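You operate a simulated robot arm through the tools that you are given. There is no shell and no other tool.

The job below is to be done with a simulated robot arm. You get a single attempt, and the scene is never put back.

Task
Ladle soy sauce on the congee and the dumplings, then lid the tub.
Fine: one ladle each, on the tub's congee and the blue plate's dumplings, none spilt; ladle back in its pail; snap the lid on; slide the tub to the end of the counter.

Only the result counts: the job must be done as asked and must still hold three seconds after the hand-in. Knocking over, shifting, dropping, spilling or breaking anything else fails it. Lids that push on must go on centred and level and be pressed home; caps that screw on are set level and turned clockwise until they are tight.

Robot
A 7-joint arm with a two-finger parallel gripper, fixed in place. Base frame: the origin is at the foot of the arm, x ahead of it, y to its left, z up. Units: m, rad, N and s.
Its first joint turns from -2.897 to 2.897 rad. Payload 4.4 kg.
Tool frame: the origin (TCP) lies between the finger pads and is the grasp point; the fingertips stand 0.023 m ahead of it; z points along the fingers, y is the line along which they close. Largest opening 0.094 m; finger width 0.038, thickness 0.01; the body of the gripper, 0.054 by 0.096 m, starts 0.039 m behind the TCP.
Orientation is that of the tool frame in the base frame, as a unit quaternion [x, y, z, w]. With the fingers straight down and closing along the base's y, the tool's x points along the base's -x, its y along +y and its z along -z.

Tools
- The arm moves only by the tool servo_tool. Its argument "plan" is one flat list of numbers, 7 for each row, row after row: the turn, a rotation vector about the tool's x, y, z in rad, then the shift along the tool's x, y, z in cm, then the opening, from 0 (shut) to 1 (fully open). In form: [wx, wy, wz, x, y, z, fingers, wx, wy, wz, x, y, z, fingers, ...]. A call has 1 to 20 rows; each row is the pose to reach, as a shift and turn from the pose commanded when the call began, along the tool's axes at that moment. Rows are played at 5 a second. More than 0.05 m and 0.15 rad between two rows, or a gripper value outside its range, and nothing of the call is played. Where a pose cannot be reached the arm comes as near as it can. A force on the tool above 40 N (or 10 N above the force at the start of the call, whichever is more), or a blocked arm, ends the call early, and 0.2 s more pass. The fingers move at their own pace (about 0.072 m/s each) and stop on an object; they squeeze with about 34 N. The grip force told is the motor's: it shows also when the fingers shut on nothing. Time passes only in rows, and 0.2 s behind the last, so rows that repeat a pose let the fingers close. The reply holds the time, the measured pose of the TCP, the force on the tool along the base axes, the opening and the grip force, in the units named above and with some noise, with the torque about the TCP (base axes, N m) and any sound that the robot's microphone picked up, and new pictures: "show" is both (left out), scene, wrist or none.
- Cameras (640 x 400 px; columns grow to the right, rows downward): "scene" is fixed at [0.043, 0.4988, 1.5633]; the picture's right is [-0.53, -0.85, 0.00], its down [-0.35, 0.22, -0.91] and it looks along [0.77, -0.48, -0.42] (base axes); focal length 289 px, centre (320, 200). "wrist" rides on the gripper at [0.086, 0.016, -0.075] in the tool frame; the picture's right is [-0.18, 0.98, 0.00], its down [-0.58, -0.11, -0.81] and it looks along [-0.79, -0.15, 0.59] (tool axes); focal length 243 px, centre (320, 200). There is no depth. A picture from a camera that has moved, and an enlarged one, comes with that camera's place and axes in the base frame and with its lens. The place of the scene camera against the robot may be out by one fixed shift of up to 0.025 m in any direction.
- inspect(camera, box): a new picture of the part [left, top, right, bottom] of that camera's present view, enlarged. It takes no simulated time.
- finish_job(): hands the job in; it is judged then, once.

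Nothing tells you positions but the pictures and the camera data. Unless the task says otherwise, let go and move clear before handing in.

The tools are called after "Call:" as name(argument=value, ...) on one line, values as JSON. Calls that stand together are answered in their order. servo_tool: Moves the arm, as the interface text tells. Its arguments: {"type":"object","properties":{"plan":{"type":"array","items":{"type":"number"}},"show":{"type":"string","enum":["both","scene","wrist","none"]}},"required":["plan"]} The other tools are called the same way: inspect (camera, box) takes an enlarged picture of a part of a camera's view; finish_job () hands the job in.

At the start:

```text
clock: 0.0
tcp_pos: [0.6327, 0.3033, 1.395]
tcp_rot: [0.0, 1.0, 0.001, 0.001]
ft_force: [-0.8, 0.5, -0.9]
torque: [0.02, 0.02, -0.02]
width: 0.094
gripper_force: 0.2
```

scene: 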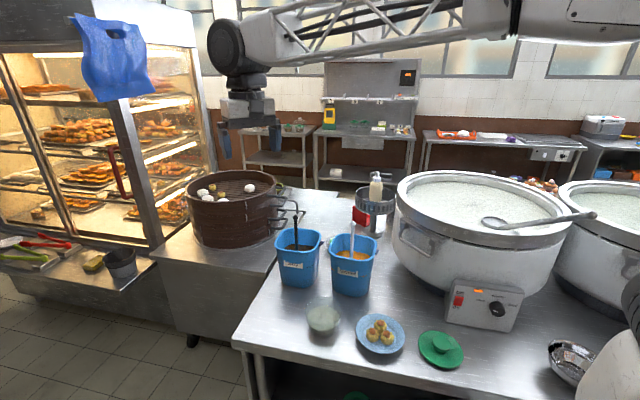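
wrist: 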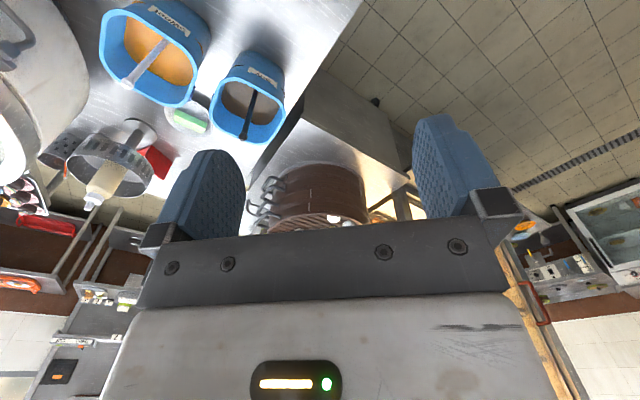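

I see a counter with two blue pails (one dark, one orange), a translucent tub, a blue plate with dumplings and a green lid. I'll look closer before moving.

Call:
inspect(camera="scene", box=[260, 200, 400, 300])

Call:
inspect(camera="scene", box=[280, 280, 480, 400])

Call:
inspect(camera="wrist", box=[80, 0, 320, 150])

Call:
inspect(camera="scene", box=[0, 0, 640, 400])

```text
4.00 times, centred on (330, 250) of scene
camera zoom: at [0.043, 0.4988, 1.5633], right [-0.53, -0.85, 0.0], down [-0.35, 0.22, -0.91], along [0.77, -0.48, -0.42], focal length 1155 px, centre (280, 0)
```

zoom: 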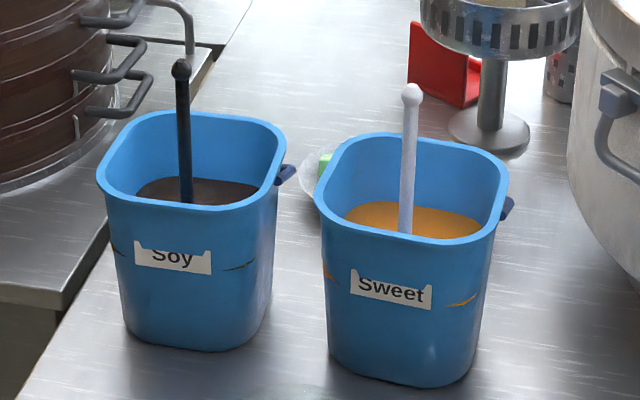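

```text
3.20 times, centred on (380, 340) of scene
camera zoom: at [0.043, 0.4988, 1.5633], right [-0.53, -0.85, 0.0], down [-0.35, 0.22, -0.91], along [0.77, -0.48, -0.42], focal length 924 px, centre (128, -248)
```

zoom: 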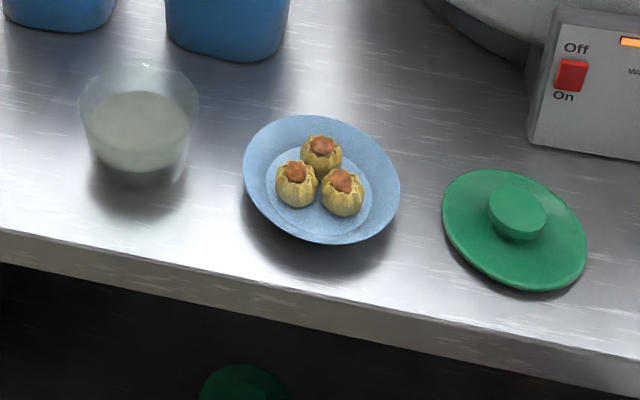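

```text
2.67 times, centred on (200, 75) of wrist
camera zoom: at [0.5459, 0.3183, 1.4697], right [0.18, 0.98, 0.0], down [0.58, -0.11, 0.81], along [0.79, -0.15, -0.59], focal length 647 px, centre (640, 533)
```

zoom: 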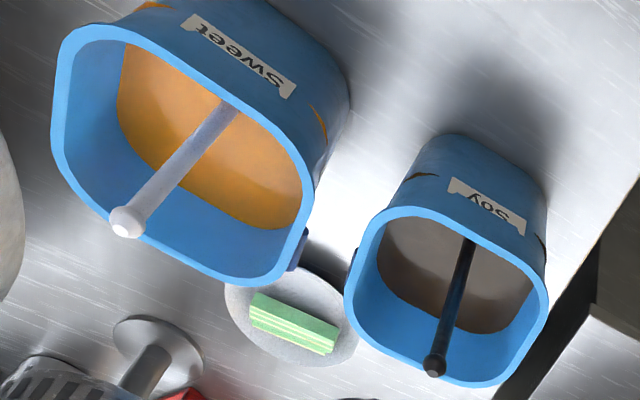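

```text
1.00 times, centred on (320, 200) of scene (not enlarged: the box is as wide or as high as the picture)
camera zoom: at [0.043, 0.4988, 1.5633], right [-0.53, -0.85, 0.0], down [-0.35, 0.22, -0.91], along [0.77, -0.48, -0.42], focal length 289 px, centre (320, 200)
```

zoom: 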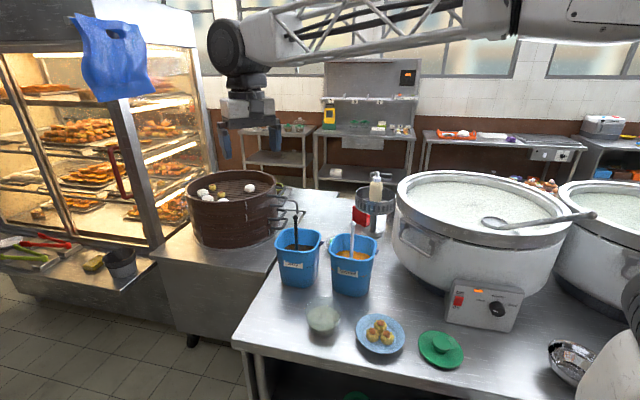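

The pails, tub, plate and lid sit in a row on a counter turned about 45° to the base, at roughly z≈0.82. I'll swing the wrist camera back and tilt it down to get a second view of them all.

Call:
servo_tool(plan=[0, 0.083, 0, 3, -3.3, 0.75, 1, 0, 0.167, 0, 6, -6.7, 1.5, 1, 0, 0.25, 0, 9, -10, 2.25, 1, 0, 0.333, 0, 12, -13.3, 3, 1, 0, 0.417, 0, 15, -16.7, 3.75, 1, 0, 0.5, 0, 18, -20, 4.5, 1, 0, 0.5, 0, 18, -20, 4.5, 1], show="both")

```text
clock: 1.6
tcp_pos: [0.4531, 0.1031, 1.349]
tcp_rot: [0.0, 0.969, 0.001, -0.247]
ft_force: [0.3, -1.0, -0.7]
torque: [0.0, 0.0, 0.0]
width: 0.0939
gripper_force: 0.1
camera wrist: at [0.4116, 0.1185, 1.4565], right [0.16, 0.98, -0.09], down [0.9, -0.11, 0.43], along [0.41, -0.15, -0.9], focal length 243 px, centre (320, 200)
```

scene: 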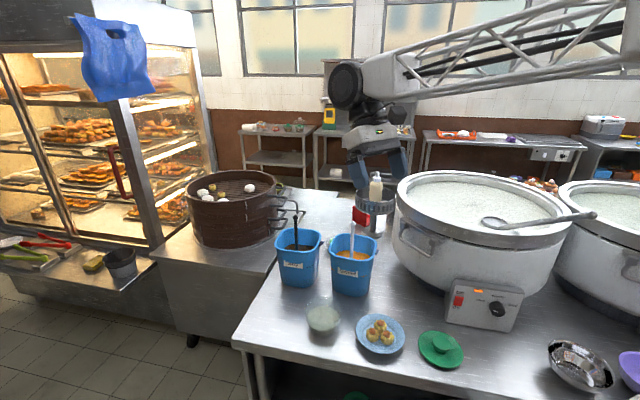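
wrist: 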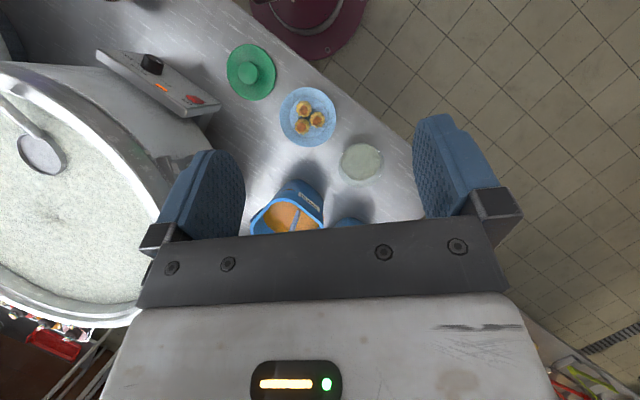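

The wrist camera now sees the tub, plate, lid and pails from above, and the positions agree with the scene view to within about a centimetre. I'll enlarge this view for detail.

Call:
inspect(camera="wrist", box=[210, 30, 410, 155])

Call:
inspect(camera="wrist", box=[230, 130, 430, 255])

Call:
inspect(camera="scene", box=[220, 220, 420, 345])

Call:
inspect(camera="scene", box=[260, 330, 372, 400])

```text
3.20 times, centred on (310, 92) of wrist
camera zoom: at [0.4116, 0.1185, 1.4565], right [0.16, 0.98, -0.09], down [0.9, -0.11, 0.43], along [0.41, -0.15, -0.9], focal length 776 px, centre (352, 544)
```

zoom: 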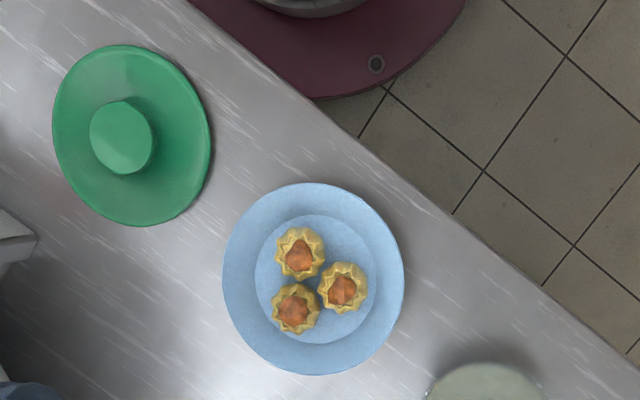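

```text
3.20 times, centred on (330, 192) of wrist
camera zoom: at [0.4116, 0.1185, 1.4565], right [0.16, 0.98, -0.09], down [0.9, -0.11, 0.43], along [0.41, -0.15, -0.9], focal length 776 px, centre (288, 224)
```

zoom: 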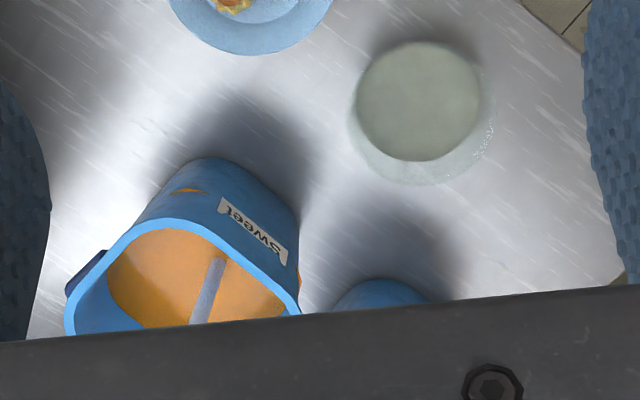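

```text
3.20 times, centred on (320, 282) of scene
camera zoom: at [0.043, 0.4988, 1.5633], right [-0.53, -0.85, 0.0], down [-0.35, 0.22, -0.91], along [0.77, -0.48, -0.42], focal length 924 px, centre (320, -64)
```

zoom: 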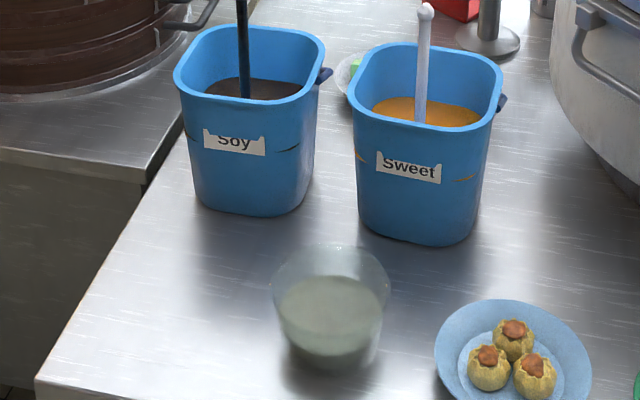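

```text
5.71 times, centred on (316, 365) of scene
camera zoom: at [0.043, 0.4988, 1.5633], right [-0.53, -0.85, 0.0], down [-0.35, 0.22, -0.91], along [0.77, -0.48, -0.42], focal length 1649 px, centre (343, -743)
```

zoom: 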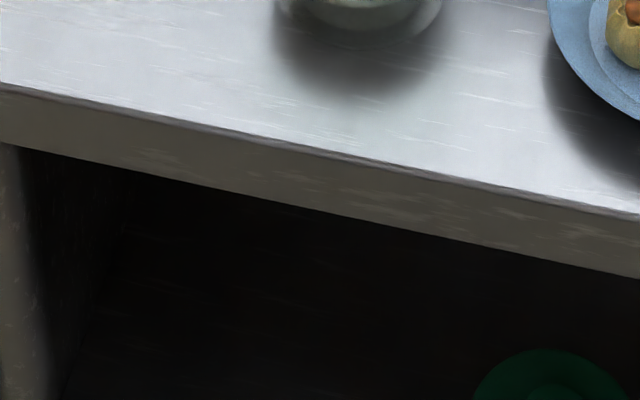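

The layout is clear: tub at about (0.60, 0.14), plate about (0.475, 0.02), lid about (0.34, -0.09). Next I'll move the camera over toward the pails to see the soy ladle properly.

Call:
servo_tool(plan=[0, 0, 0, -4.2, -0.4, -0.24, 1, 0, 0, 0, -8.4, -0.8, -0.48, 1, 0, 0, 0, -12.6, -1.2, -0.72, 1, 0, 0, 0, -16.8, -1.6, -0.96, 1, 0, 0, 0, -21, -2, -1.2, 1, 0, 0, 0, -21, -2, -1.2, 1], show="wrist")

Call:
inspect(camera="wrist", box=[200, 0, 460, 230])

```text
clock: 3.0
tcp_pos: [0.644, 0.083, 1.2595]
tcp_rot: [0.001, 0.969, 0.001, -0.246]
ft_force: [0.2, -0.5, 0.4]
torque: [0.03, -0.01, -0.01]
width: 0.0939
gripper_force: 0.0
camera wrist: at [0.6029, 0.0985, 1.3671], right [0.16, 0.98, -0.09], down [0.9, -0.11, 0.43], along [0.41, -0.15, -0.9], focal length 243 px, centre (320, 200)
```

wrist: 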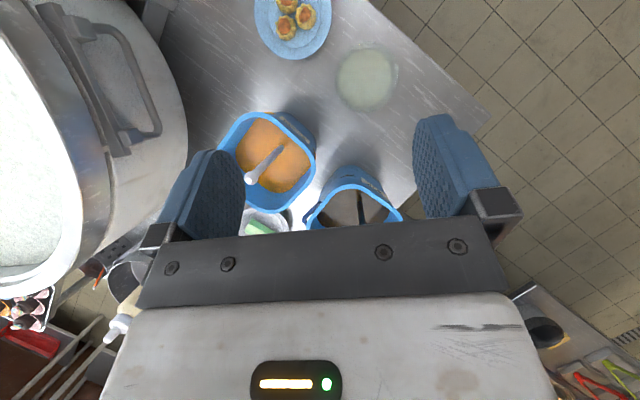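

```text
1.74 times, centred on (330, 115) of wrist
camera zoom: at [0.6029, 0.0985, 1.3671], right [0.16, 0.98, -0.09], down [0.9, -0.11, 0.43], along [0.41, -0.15, -0.9], focal length 422 px, centre (303, 348)
```

zoom: 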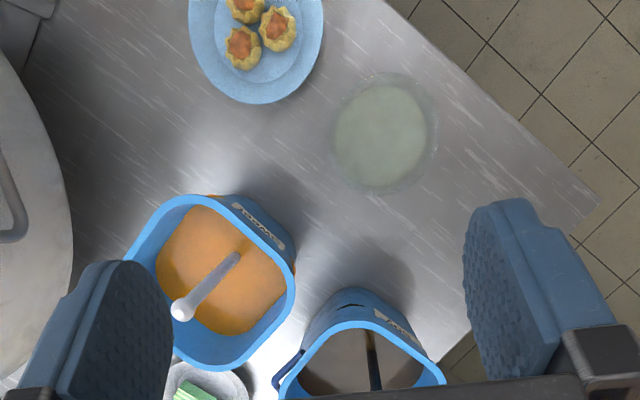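

The soy ladle stands upright in its pail near (0.82, 0.11), with its knob at about z≈1.08. For clean pouring I'll hold the handle with a horizontal gripper and roll it, so I'm turning the tool now with the camera on top.

Call:
servo_tool(plan=[0.1204, 0, -0.0714, 0, 0, 0, 1, 0.2408, 0, -0.1428, 0, 0, 0, 1, 0.3612, 0, -0.2142, 0, 0, 0, 1, 0.4816, 0, -0.2856, 0, 0, 0, 1, 0.602, 0, -0.357, 0, 0, 0, 1, 0.7224, 0, -0.4284, 0, 0, 0, 1, 0.8428, 0, -0.4998, 0, 0, 0, 1, 0.9632, 0, -0.5712, 0, 0, 0, 1, 1.0836, 0, -0.6426, 0, 0, 0, 1, 1.204, 0, -0.714, 0, 0, 0, 1], show="both")

```text
clock: 5.2
tcp_pos: [0.6451, 0.0822, 1.2605]
tcp_rot: [-0.456, 0.741, -0.456, -0.188]
ft_force: [0.2, 0.6, 0.7]
torque: [-0.01, -0.02, 0.01]
width: 0.0939
gripper_force: 0.1
camera wrist: at [0.575, 0.1046, 1.3499], right [-0.74, 0.26, -0.62], down [0.28, 0.96, 0.06], along [0.61, -0.13, -0.78], focal length 243 px, centre (320, 200)
```

scene: 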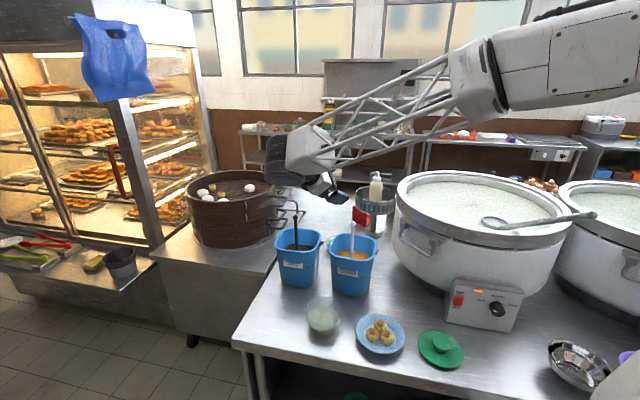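
wrist: 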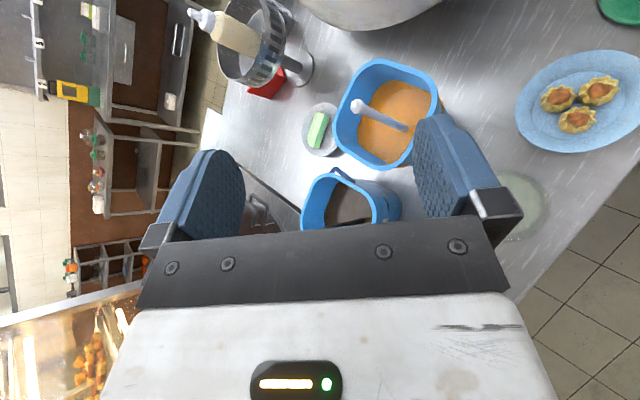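

The arm follows the turn well. I'll finish turning until the gripper points along +x with the camera on top.

Call:
servo_tool(plan=[0.1204, 0, -0.0714, 0, 0, 0, 1, 0.2408, 0, -0.1428, 0, 0, 0, 1, 0.3612, 0, -0.2142, 0, 0, 0, 1, 0.4816, 0, -0.2856, 0, 0, 0, 1, 0.602, 0, -0.357, 0, 0, 0, 1, 0.7224, 0, -0.4284, 0, 0, 0, 1, 0.8428, 0, -0.4998, 0, 0, 0, 1, 0.9632, 0, -0.5712, 0, 0, 0, 1, 1.0836, 0, -0.6426, 0, 0, 0, 1, 1.204, 0, -0.714, 0, 0, 0, 1, 1.3244, 0, -0.7854, 0, 0, 0, 1, 1.42, 0, -0.8427, 0, 0, 0, 1, 1.4978, 0, -0.8889, 0, 0, 0, 1, 1.4978, 0, -0.8889, 0, 0, 0, 1], show="both")

```text
clock: 8.2
tcp_pos: [0.6428, 0.0822, 1.2592]
tcp_rot: [0.707, 0.0, 0.707, 0.0]
ft_force: [-0.1, 0.9, -0.2]
torque: [-0.02, -0.01, 0.05]
width: 0.0939
gripper_force: 0.0
camera wrist: at [0.5677, 0.066, 1.3461], right [0.0, -0.98, -0.18], down [-0.81, 0.11, -0.58], along [0.59, 0.15, -0.79], focal length 243 px, centre (320, 200)
```

scene: 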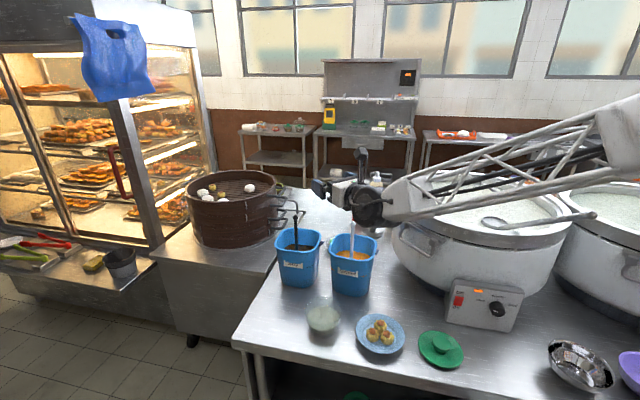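
wrist: 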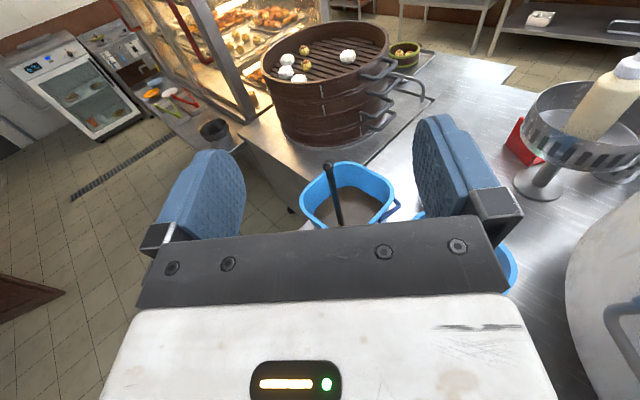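

The gripper now points at the soy pail, and the ladle shows between the fingers. I'll enlarge to fix the handle position.

Call:
inspect(camera="wrist", box=[264, 140, 424, 240])

Call:
inspect(camera="scene", box=[260, 130, 420, 230])

```text
4.00 times, centred on (344, 190) of wrist
camera zoom: at [0.5677, 0.066, 1.3461], right [0.0, -0.98, -0.18], down [-0.81, 0.11, -0.58], along [0.59, 0.15, -0.79], focal length 970 px, centre (224, 240)
```

zoom: 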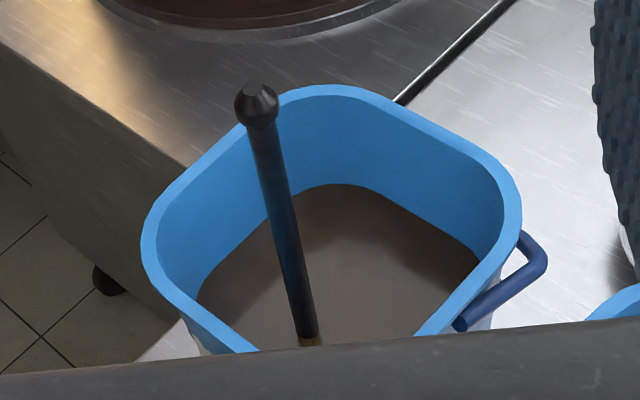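

```text
4.00 times, centred on (340, 180) of scene
camera zoom: at [0.043, 0.4988, 1.5633], right [-0.53, -0.85, 0.0], down [-0.35, 0.22, -0.91], along [0.77, -0.48, -0.42], focal length 1155 px, centre (240, 280)
```

zoom: 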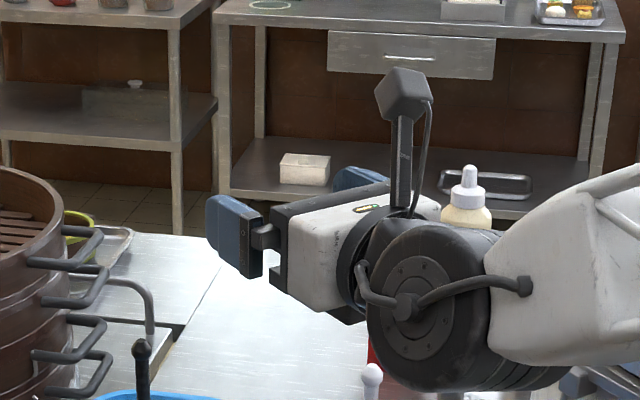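

The soy ladle handle stands vertical at about (0.838, 0.104), its knob at z≈1.07, and the soy surface is near z≈0.88. I'll yaw about 30° so the wrist stays clear of the sweet pail, and come to a stand-off behind the handle.

Call:
servo_tool(plan=[-0.1047, 0, 0, -2.18, -1.64, 1.82, 1, -0.2094, 0, 0, -4.36, -3.28, 3.64, 1, -0.3142, 0, 0, -6.54, -4.92, 5.46, 1, -0.4189, 0, 0, -8.72, -6.56, 7.28, 1, -0.5236, 0, 0, -10.9, -8.2, 9.1, 1, -0.5236, 0, 0, -10.9, -8.2, 9.1, 1], show="both")

Call:
inspect(camera="wrist", box=[240, 100, 400, 240])

Call:
inspect(camera="scene", box=[250, 170, 410, 300])

```text
clock: 9.6
tcp_pos: [0.7349, 0.1648, 1.1518]
tcp_rot: [0.682, -0.185, 0.683, 0.184]
ft_force: [0.4, 0.1, -0.1]
torque: [0.02, -0.03, -0.01]
width: 0.0938
gripper_force: 0.0
camera wrist: at [0.661, 0.1878, 1.2378], right [-0.49, -0.85, -0.19], down [-0.64, 0.5, -0.58], along [0.59, -0.17, -0.79], focal length 243 px, centre (320, 200)
```

scene: 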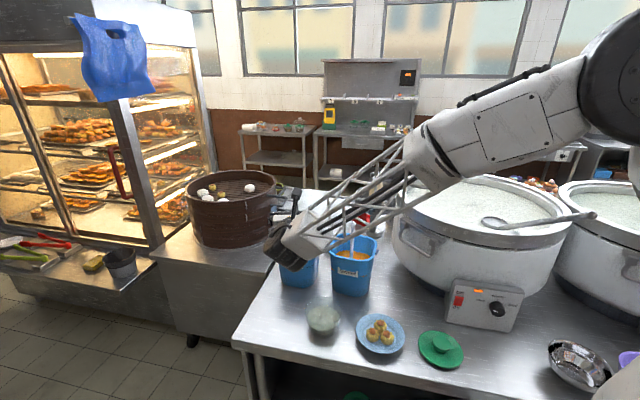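
wrist: 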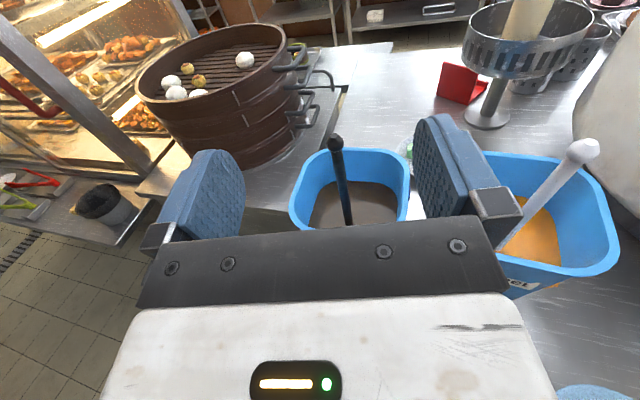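

```text
2.86 times, centred on (320, 170) of wrist
camera zoom: at [0.661, 0.1878, 1.2378], right [-0.49, -0.85, -0.19], down [-0.64, 0.5, -0.58], along [0.59, -0.17, -0.79], focal length 693 px, centre (320, 286)
```

zoom: 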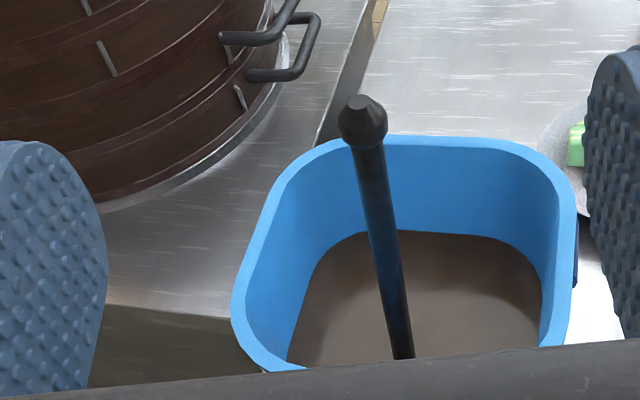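

```text
3.08 times, centred on (330, 235) of scene
camera zoom: at [0.043, 0.4988, 1.5633], right [-0.53, -0.85, 0.0], down [-0.35, 0.22, -0.91], along [0.77, -0.48, -0.42], focal length 888 px, centre (289, 92)
```

zoom: 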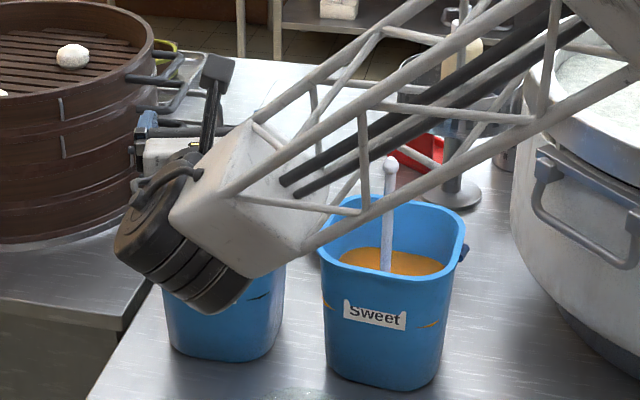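

The handle is now fixed at about (0.836, 0.104), and the gripper is lined up laterally to within 2–3 mm. I'll descend to z≈1.02 (rim is about 0.96) and advance half-way, then check.

Call:
servo_tool(plan=[0, 0, 0, -3.3, 0, 0, 1, 0, 0, 0, -6.6, 0, 0, 1, 0, 0, 0, -9.9, 0, 0, 1, 0, 0, 0, -13.2, 0, 0, 1, 0, 0, 0, -13.2, 0.2, 3, 1, 0, 0, 0, -13.2, 0.2, 6, 1, 0, 0, 0, -13.2, 0.2, 6, 1], show="both")

Call:
inspect(camera="wrist", box=[230, 60, 410, 240])

Call:
inspect(camera="scene", box=[240, 190, 400, 300])

```text
clock: 11.2
tcp_pos: [0.786, 0.1325, 1.0176]
tcp_rot: [0.682, -0.184, 0.683, 0.183]
ft_force: [0.5, -0.8, -0.1]
torque: [-0.01, -0.01, -0.01]
width: 0.0941
gripper_force: 0.0
camera wrist: at [0.7117, 0.1555, 1.1052], right [-0.49, -0.85, -0.19], down [-0.64, 0.5, -0.58], along [0.59, -0.17, -0.79], focal length 243 px, centre (320, 200)
```

scene: 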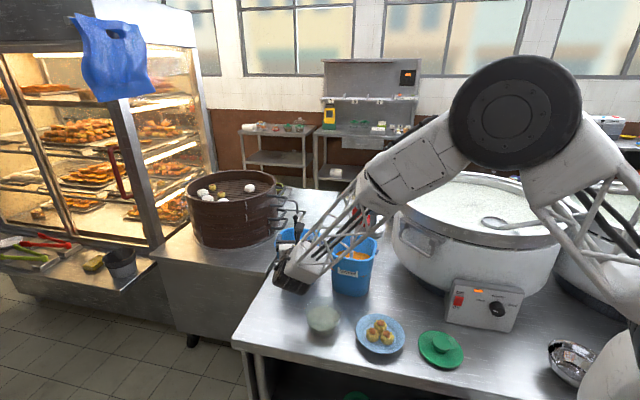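
wrist: 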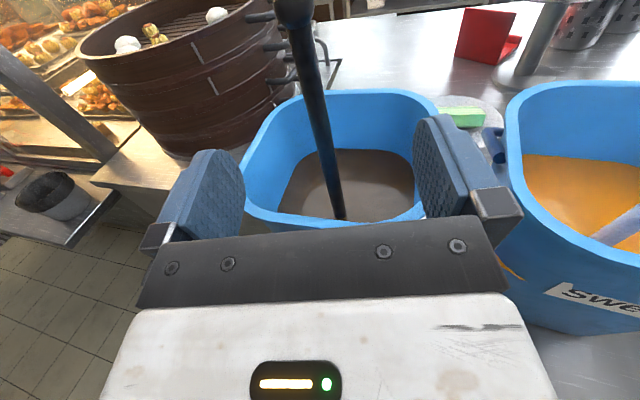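

```text
2.22 times, centred on (320, 150) of wrist
camera zoom: at [0.7117, 0.1555, 1.1052], right [-0.49, -0.85, -0.19], down [-0.64, 0.5, -0.58], along [0.59, -0.17, -0.79], focal length 539 px, centre (320, 311)
```

zoom: 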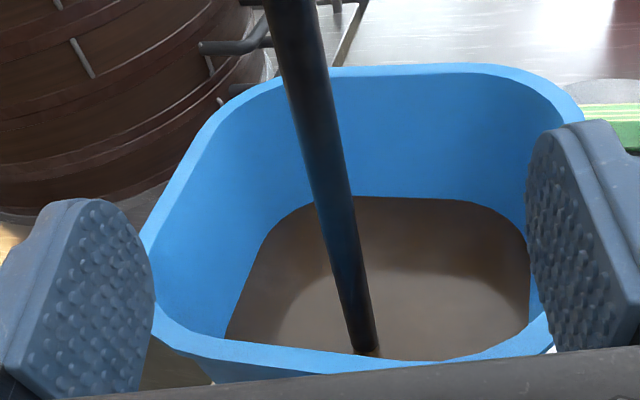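

```text
3.64 times, centred on (320, 245) of scene
camera zoom: at [0.043, 0.4988, 1.5633], right [-0.53, -0.85, 0.0], down [-0.35, 0.22, -0.91], along [0.77, -0.48, -0.42], focal length 1050 px, centre (320, 36)
```

zoom: 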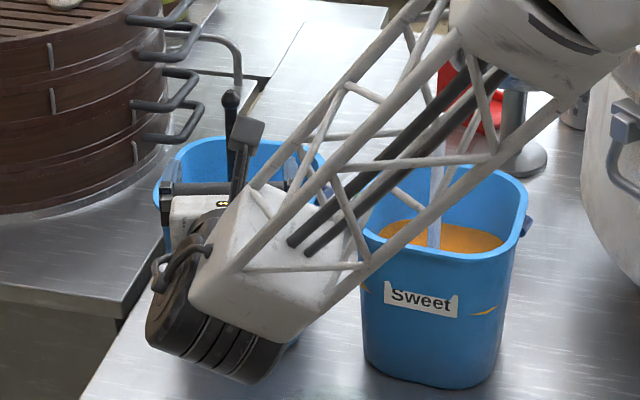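

The handle is centred between the fingers and 5.7 cm ahead. I'll advance the rest and close gently on it.

Call:
servo_tool(plan=[0, 0, 0, 0, 0, 3, 1, 0, 0, 0, 0, 0, 5.7, 1, 0, 0, 0, 0, 0, 5.7, 1], show="wrist")

Call:
inspect(camera="wrist", box=[200, 60, 440, 240])

```text
clock: 12.0
tcp_pos: [0.8354, 0.1035, 1.0181]
tcp_rot: [0.683, -0.184, 0.683, 0.183]
ft_force: [-0.6, -0.3, -0.2]
torque: [-0.02, 0.0, 0.0]
width: 0.094
gripper_force: 0.1
camera wrist: at [0.7607, 0.1265, 1.1052], right [-0.49, -0.85, -0.19], down [-0.64, 0.5, -0.58], along [0.59, -0.17, -0.79], focal length 243 px, centre (320, 200)
```

wrist: 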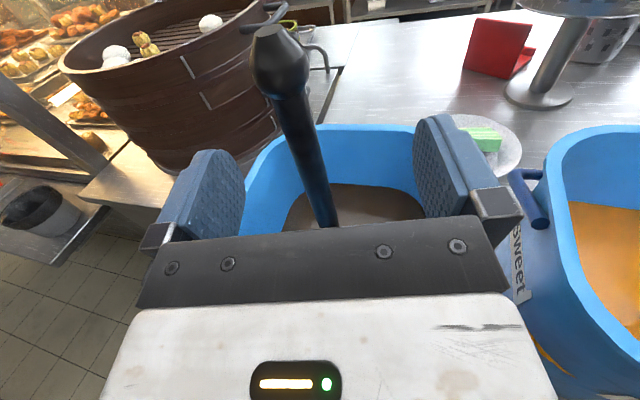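

```text
2.22 times, centred on (320, 150) of wrist
camera zoom: at [0.7607, 0.1265, 1.1052], right [-0.49, -0.85, -0.19], down [-0.64, 0.5, -0.58], along [0.59, -0.17, -0.79], focal length 539 px, centre (320, 311)
```

zoom: 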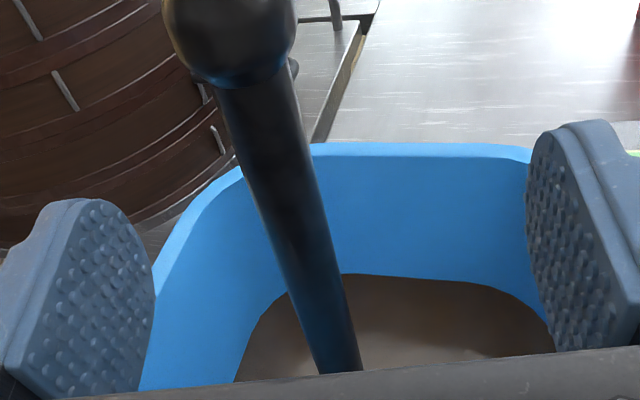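

The handle lies at the TCP. Closing the fingers now.

Call:
servo_tool(plan=[0, 0, 0, 0, 0, 0, 0.4, 0, 0, 0, 0, 0, 0, 0.2, 0, 0, 0, 0, 0, 0, 0, 0, 0, 0, 0, 0, 0, 0, 0, 0, 0, 0, 0, 0, 0], show="wrist")

Call:
inspect(camera="wrist", box=[200, 60, 440, 240])

```text
clock: 13.2
tcp_pos: [0.8343, 0.1045, 1.0184]
tcp_rot: [0.682, -0.184, 0.683, 0.182]
ft_force: [-0.8, -1.1, -0.5]
torque: [0.01, 0.01, 0.03]
width: 0.0114
gripper_force: 34.2
camera wrist: at [0.7605, 0.1268, 1.1052], right [-0.49, -0.85, -0.19], down [-0.64, 0.5, -0.58], along [0.59, -0.17, -0.79], focal length 243 px, centre (320, 200)
```

wrist: 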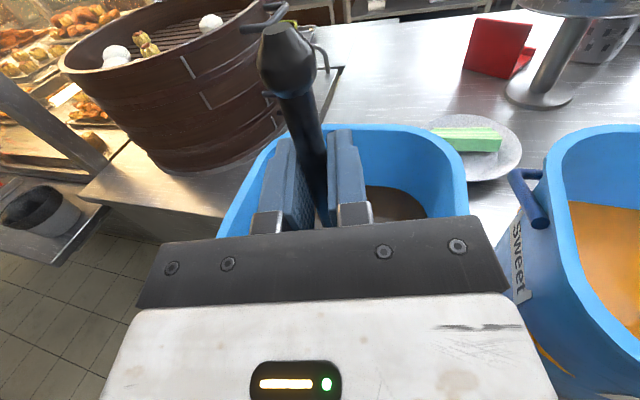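

```text
2.22 times, centred on (320, 150) of wrist
camera zoom: at [0.7605, 0.1268, 1.1052], right [-0.49, -0.85, -0.19], down [-0.64, 0.5, -0.58], along [0.59, -0.17, -0.79], focal length 539 px, centre (320, 311)
```

zoom: 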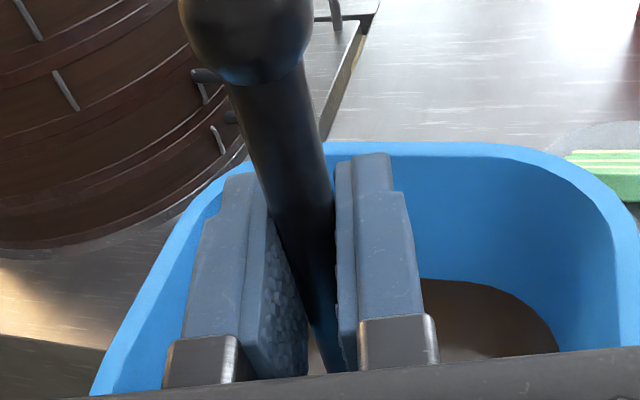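

The handle is gripped (width 11.4 mm). I'll lift straight up slowly, stopping part-way to look.

Call:
servo_tool(plan=[0, 0, 0, 1, 0, 0, 0, 0, 0, 0, 2.5, 0, 0, 0, 0, 0, 0, 4, 0, 0, 0, 0, 0, 0, 5.5, 0, 0, 0, 0, 0, 0, 7, 0, 0, 0, 0, 0, 0, 8.5, 0, 0, 0, 0, 0, 0, 10, 0, 0, 0, 0, 0, 0, 11.5, 0, 0, 0, 0, 0, 0, 13, 0, 0, 0, 0, 0, 0, 13, 0, 0, 0], show="both")

Call:
inspect(camera="scene", box=[240, 160, 400, 300])

Call:
inspect(camera="wrist", box=[200, 60, 440, 240])

```text
clock: 15.4
tcp_pos: [0.8352, 0.1035, 1.149]
tcp_rot: [0.682, -0.185, 0.683, 0.184]
ft_force: [0.2, -0.4, -0.4]
torque: [0.06, -0.01, 0.0]
width: 0.0114
gripper_force: 33.8
camera wrist: at [0.7616, 0.1268, 1.2356], right [-0.49, -0.85, -0.19], down [-0.64, 0.5, -0.58], along [0.59, -0.17, -0.79], focal length 243 px, centre (320, 200)
```

scene: 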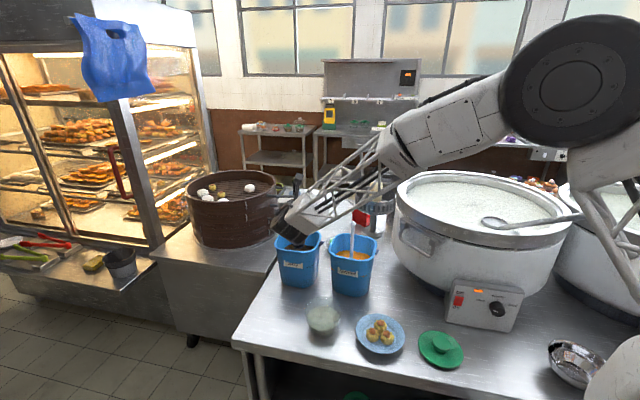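
wrist: 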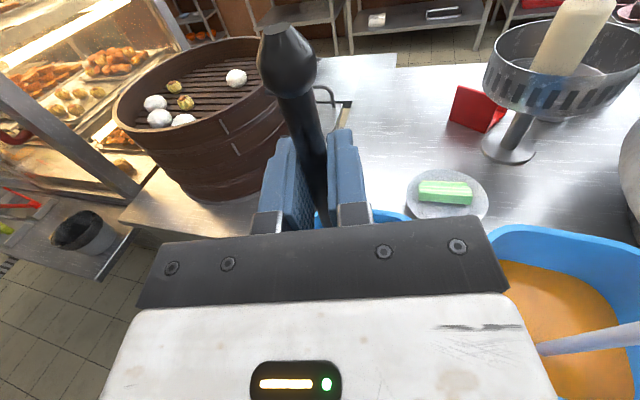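

```text
2.86 times, centred on (320, 230) of scene
camera zoom: at [0.043, 0.4988, 1.5633], right [-0.53, -0.85, 0.0], down [-0.35, 0.22, -0.91], along [0.77, -0.48, -0.42], focal length 825 px, centre (320, 114)
```

zoom: 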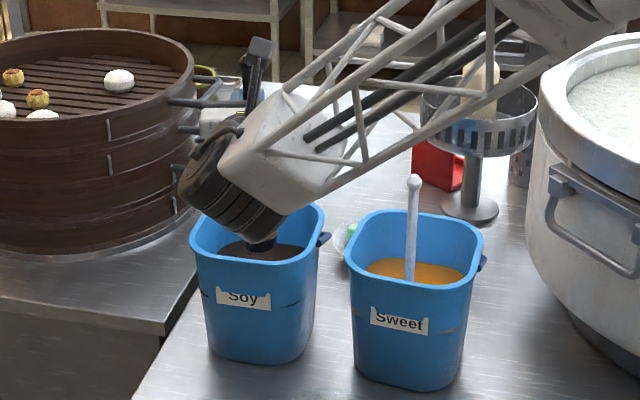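

```text
2.22 times, centred on (320, 150) of wrist
camera zoom: at [0.7616, 0.1268, 1.2356], right [-0.49, -0.85, -0.19], down [-0.64, 0.5, -0.58], along [0.59, -0.17, -0.79], focal length 539 px, centre (320, 311)
```

zoom: 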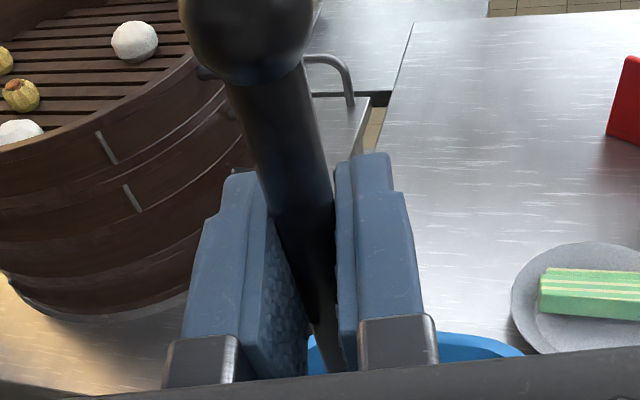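

The ladle comes up straight, and the cup is just above the soy. I'll keep lifting until the cup clears the rim, then look.

Call:
servo_tool(plan=[0, 0, 0, 1.5, 0, 0, 0, 0, 0, 0, 3, 0, 0, 0, 0, 0, 0, 4.5, 0, 0, 0, 0, 0, 0, 6, 0, 0, 0, 0, 0, 0, 7.5, 0, 0, 0, 0, 0, 0, 9, 0, 0, 0, 0, 0, 0, 10.5, 0, 0, 0, 0, 0, 0, 12, 0, 0, 0, 0, 0, 0, 13, 0, 0, 0, 0, 0, 0, 13, 0, 0, 0, 0, 0, 0, 13, 0, 0, 0], show="both")

Call:
inspect(camera="scene", box=[250, 150, 390, 270])

Call:
inspect(camera="wrist", box=[200, 60, 440, 240])

```text
clock: 17.8
tcp_pos: [0.8351, 0.1058, 1.279]
tcp_rot: [0.683, -0.183, 0.683, 0.182]
ft_force: [0.6, -0.4, -1.0]
torque: [0.02, 0.03, -0.02]
width: 0.0112
gripper_force: 34.1
camera wrist: at [0.7614, 0.1275, 1.3653], right [-0.49, -0.85, -0.19], down [-0.64, 0.5, -0.58], along [0.59, -0.17, -0.79], focal length 243 px, centre (320, 200)
```

scene: 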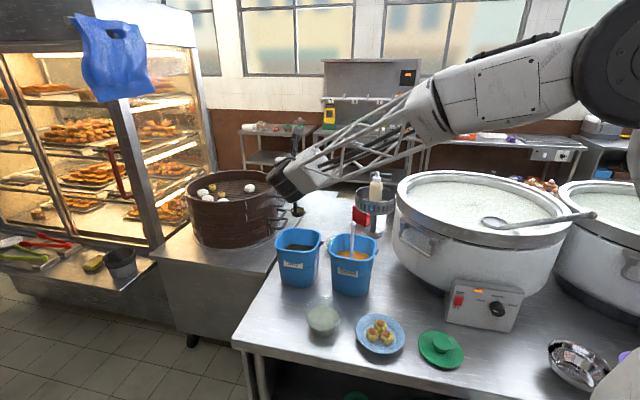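
wrist: 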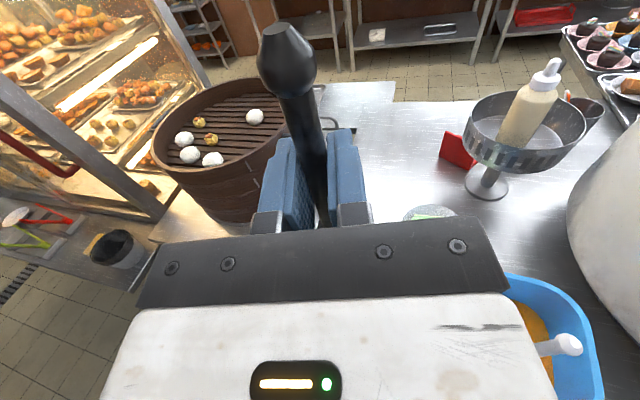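

```text
3.33 times, centred on (320, 210) of scene
camera zoom: at [0.043, 0.4988, 1.5633], right [-0.53, -0.85, 0.0], down [-0.35, 0.22, -0.91], along [0.77, -0.48, -0.42], focal length 962 px, centre (320, 167)
```

zoom: 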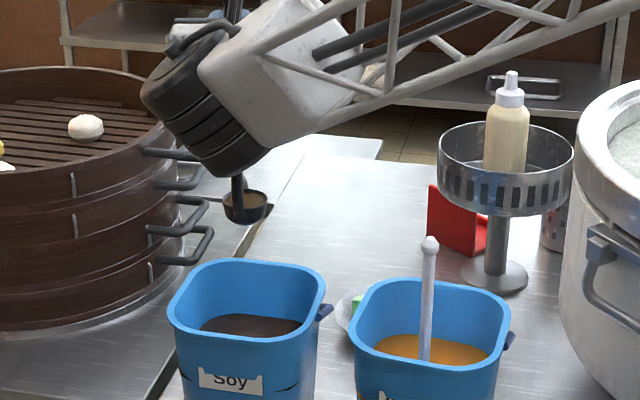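

```text
2.22 times, centred on (320, 150) of wrist
camera zoom: at [0.7614, 0.1275, 1.3653], right [-0.49, -0.85, -0.19], down [-0.64, 0.5, -0.58], along [0.59, -0.17, -0.79], focal length 539 px, centre (320, 311)
```

zoom: 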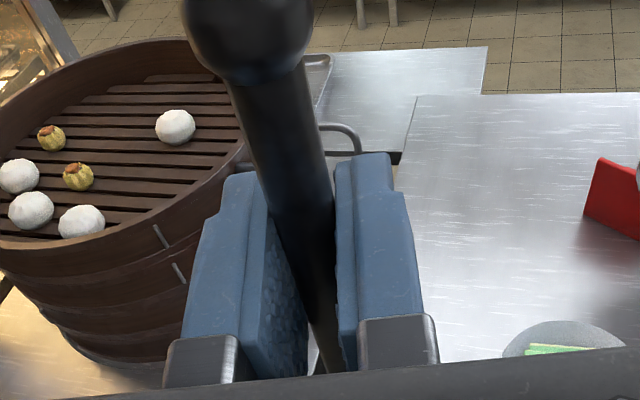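

The ladle is out with a cupful of soy. I'll take a closer look at the cup's shape and how it sits relative to the handle.

Call:
inspect(camera="scene", box=[280, 190, 320, 215])

```text
16.00 times, centred on (300, 202) of scene
camera zoom: at [0.043, 0.4988, 1.5633], right [-0.53, -0.85, 0.0], down [-0.35, 0.22, -0.91], along [0.77, -0.48, -0.42], focal length 4618 px, centre (640, 160)
```

zoom: 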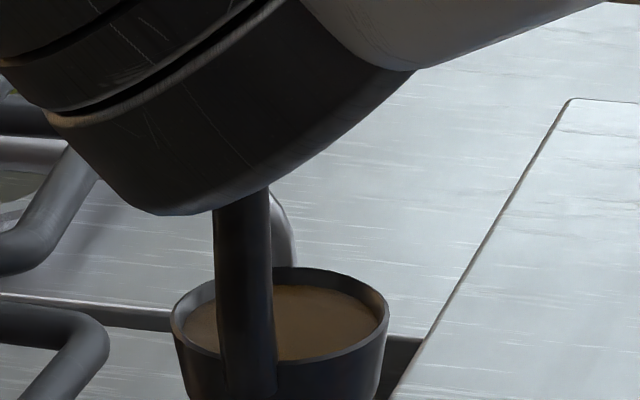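

The cup is about 4.7 cm wide, with its rim 19 cm below the TCP, set forward of the handle, and full of soy. I'll wait a moment for drips, then carry it smoothly to above the tub.

Call:
servo_tool(plan=[0, 0, 0, 0, 0, 0, 0, 0, 0, 0, 0, 0, 0, 0, 0, 0, 0, 0, 0, 0, 0, 0, 0, 0, 0, 0.28, -0.64, 0, 0, 0, 0, 0, 0.83, -1.93, 0, 0, 0, 0, 0, 1.66, -3.86, 0, 0, 0, 0, 0, 2.77, -6.43, 0, 0, 0, 0, 0, 3.95, -9.19, 0, 0, 0, 0, 0, 5.14, -11.94, 0, 0, 0, 0, 0, 6.33, -14.7, 0, 0, 0, 0, 0, 7.51, -17.46, 0, 0, 0, 0, 0, 8.58, -19.94, 0, 0, 0, 0, 0, 9.45, -21.96, 0, 0, 0, 0, 0, 10.05, -23.34, 0, 0, 0, 0, 0, 10.4, -24.16, 0, 0, 0, 0, 0, 10.56, -24.53, 0, 0, 0, 0, 0, 10.56, -24.53, 0, 0, 0, 0, 0, 10.56, -24.53, 0], show="both")

Call:
inspect(camera="scene", box=[260, 200, 400, 340])

Call:
inspect(camera="wrist", box=[200, 60, 440, 240])

```text
clock: 21.6
tcp_pos: [0.5697, 0.1366, 1.2796]
tcp_rot: [0.683, -0.183, 0.684, 0.182]
ft_force: [-0.5, 0.0, -1.3]
torque: [0.02, -0.01, 0.01]
width: 0.0112
gripper_force: 33.9
camera wrist: at [0.4962, 0.1587, 1.3654], right [-0.49, -0.85, -0.19], down [-0.64, 0.5, -0.58], along [0.59, -0.17, -0.79], focal length 243 px, centre (320, 200)
```

scene: 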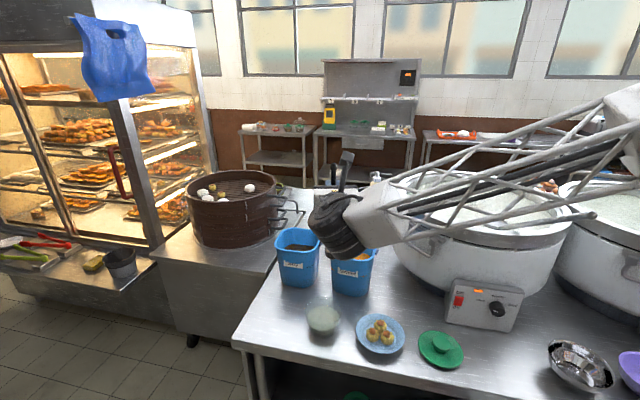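
wrist: 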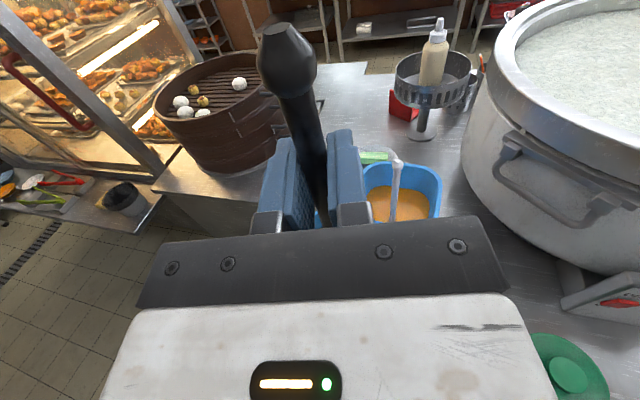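

```text
2.86 times, centred on (330, 270) of scene
camera zoom: at [0.043, 0.4988, 1.5633], right [-0.53, -0.85, 0.0], down [-0.35, 0.22, -0.91], along [0.77, -0.48, -0.42], focal length 825 px, centre (291, 0)
```

zoom: 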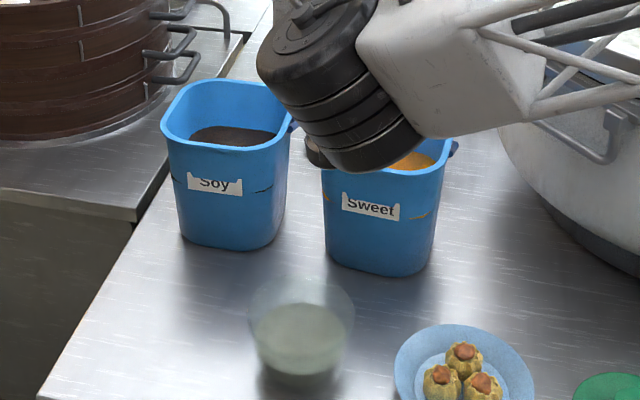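

```text
2.22 times, centred on (320, 150) of wrist
camera zoom: at [0.4962, 0.1587, 1.3654], right [-0.49, -0.85, -0.19], down [-0.64, 0.5, -0.58], along [0.59, -0.17, -0.79], focal length 539 px, centre (320, 311)
```

zoom: 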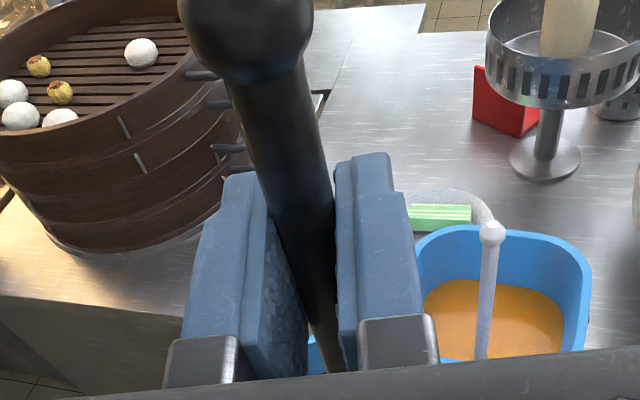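

The cup hangs above the tub area. I'll lower it gently so its base is about 4–5 cm above the tub rim.

Call:
servo_tool(plan=[0, 0, 0, -0.7, 0, 0, 0, 0, 0, 0, -1.7, 0, 0, 0, 0, 0, 0, -3.2, 0, 0, 0, 0, 0, 0, -4.7, 0, 0, 0, 0, 0, 0, -6.2, 0, 0, 0, 0, 0, 0, -7.7, 0, 0, 0, 0, 0, 0, -9.2, 0, 0, 0, 0, 0, 0, -10.5, 0, 0, 0, 0, 0, 0, -11.5, 0, 0, 0, 0, 0, 0, -12, 0, 0, 0, 0, 0, 0, -12, 0, 0, 0], show="both")

Call:
inspect(camera="scene", box=[260, 220, 400, 360])

```text
clock: 24.0
tcp_pos: [0.5703, 0.1356, 1.1589]
tcp_rot: [0.682, -0.184, 0.683, 0.183]
ft_force: [0.0, 0.0, -0.8]
torque: [0.03, 0.0, 0.01]
width: 0.0112
gripper_force: 33.9
camera wrist: at [0.496, 0.1586, 1.2454], right [-0.49, -0.85, -0.19], down [-0.64, 0.5, -0.58], along [0.59, -0.17, -0.79], focal length 243 px, centre (320, 200)
```

scene: 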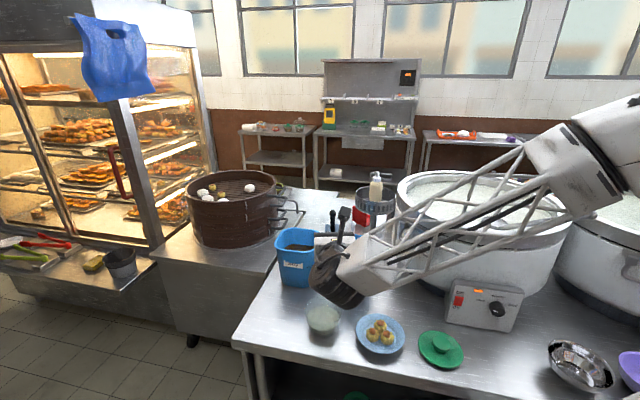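
wrist: 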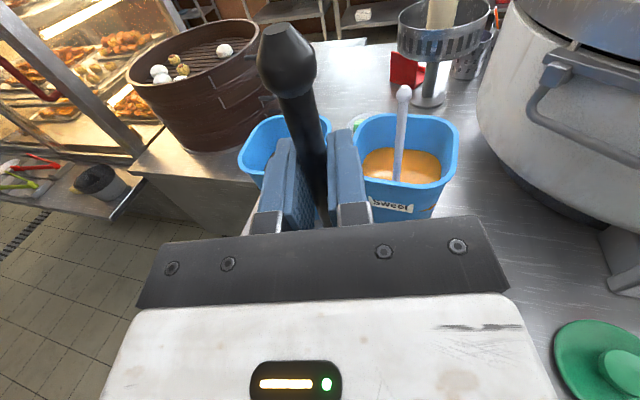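

```text
2.86 times, centred on (330, 290) of scene
camera zoom: at [0.043, 0.4988, 1.5633], right [-0.53, -0.85, 0.0], down [-0.35, 0.22, -0.91], along [0.77, -0.48, -0.42], focal length 825 px, centre (291, -57)
```

zoom: 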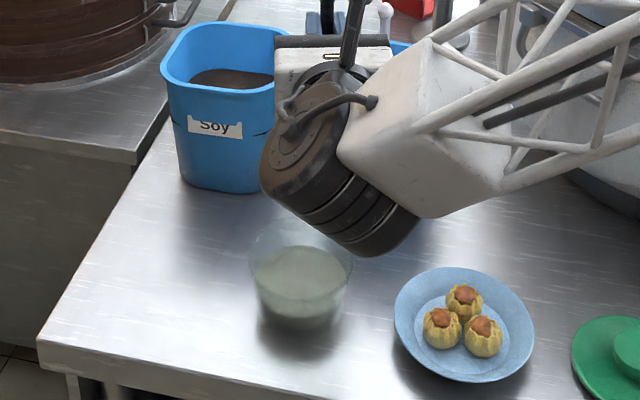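

The cup is over the tub, and the scene view puts the tub where the wrist views did. I'll start tilting the ladle about its pouring lip, keeping the lip over the middle of the tub, and check part-way.

Call:
servo_tool(plan=[0, 0, -0.1, 0.06, -1.9, 0, 0, 0, 0, -0.2, -0.07, -3.81, 0, 0, 0, 0, -0.3, -0.39, -5.68, 0, 0, 0, 0, -0.4, -0.9, -7.52, 0, 0, 0, 0, -0.5, -1.58, -9.3, 0, 0, 0, 0, -0.6, -2.44, -11.0, 0, 0], show="both")

Call:
inspect(camera="scene", box=[260, 220, 400, 360])

```text
clock: 25.4
tcp_pos: [0.6253, 0.231, 1.1336]
tcp_rot: [0.707, 0.027, 0.598, 0.376]
ft_force: [0.6, 0.3, -1.7]
torque: [0.09, -0.03, -0.02]
width: 0.0114
gripper_force: 33.6
camera wrist: at [0.5773, 0.2986, 1.2144], right [-0.46, -0.79, 0.4], down [-0.82, 0.2, -0.54], along [0.35, -0.58, -0.74], focal length 243 px, centre (320, 200)
```

scene: 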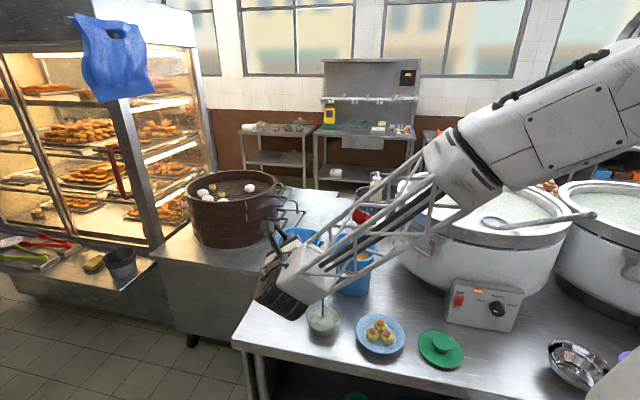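
wrist: 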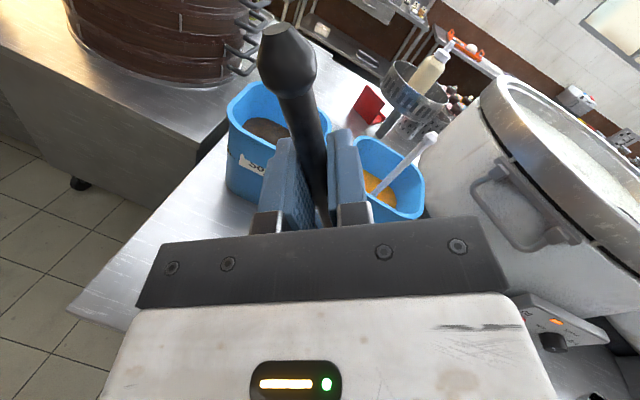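

```text
2.86 times, centred on (330, 290) of scene
camera zoom: at [0.043, 0.4988, 1.5633], right [-0.53, -0.85, 0.0], down [-0.35, 0.22, -0.91], along [0.77, -0.48, -0.42], focal length 825 px, centre (291, -57)
```

zoom: 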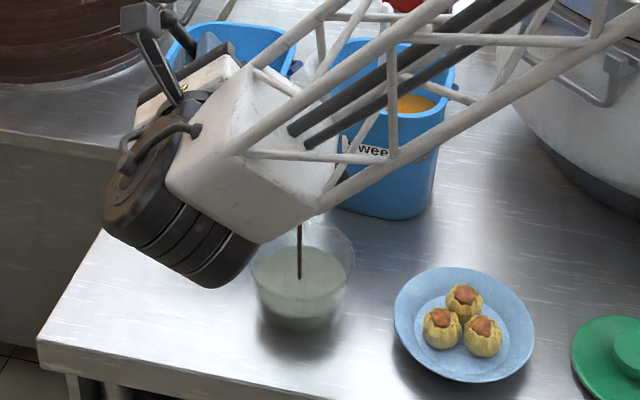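

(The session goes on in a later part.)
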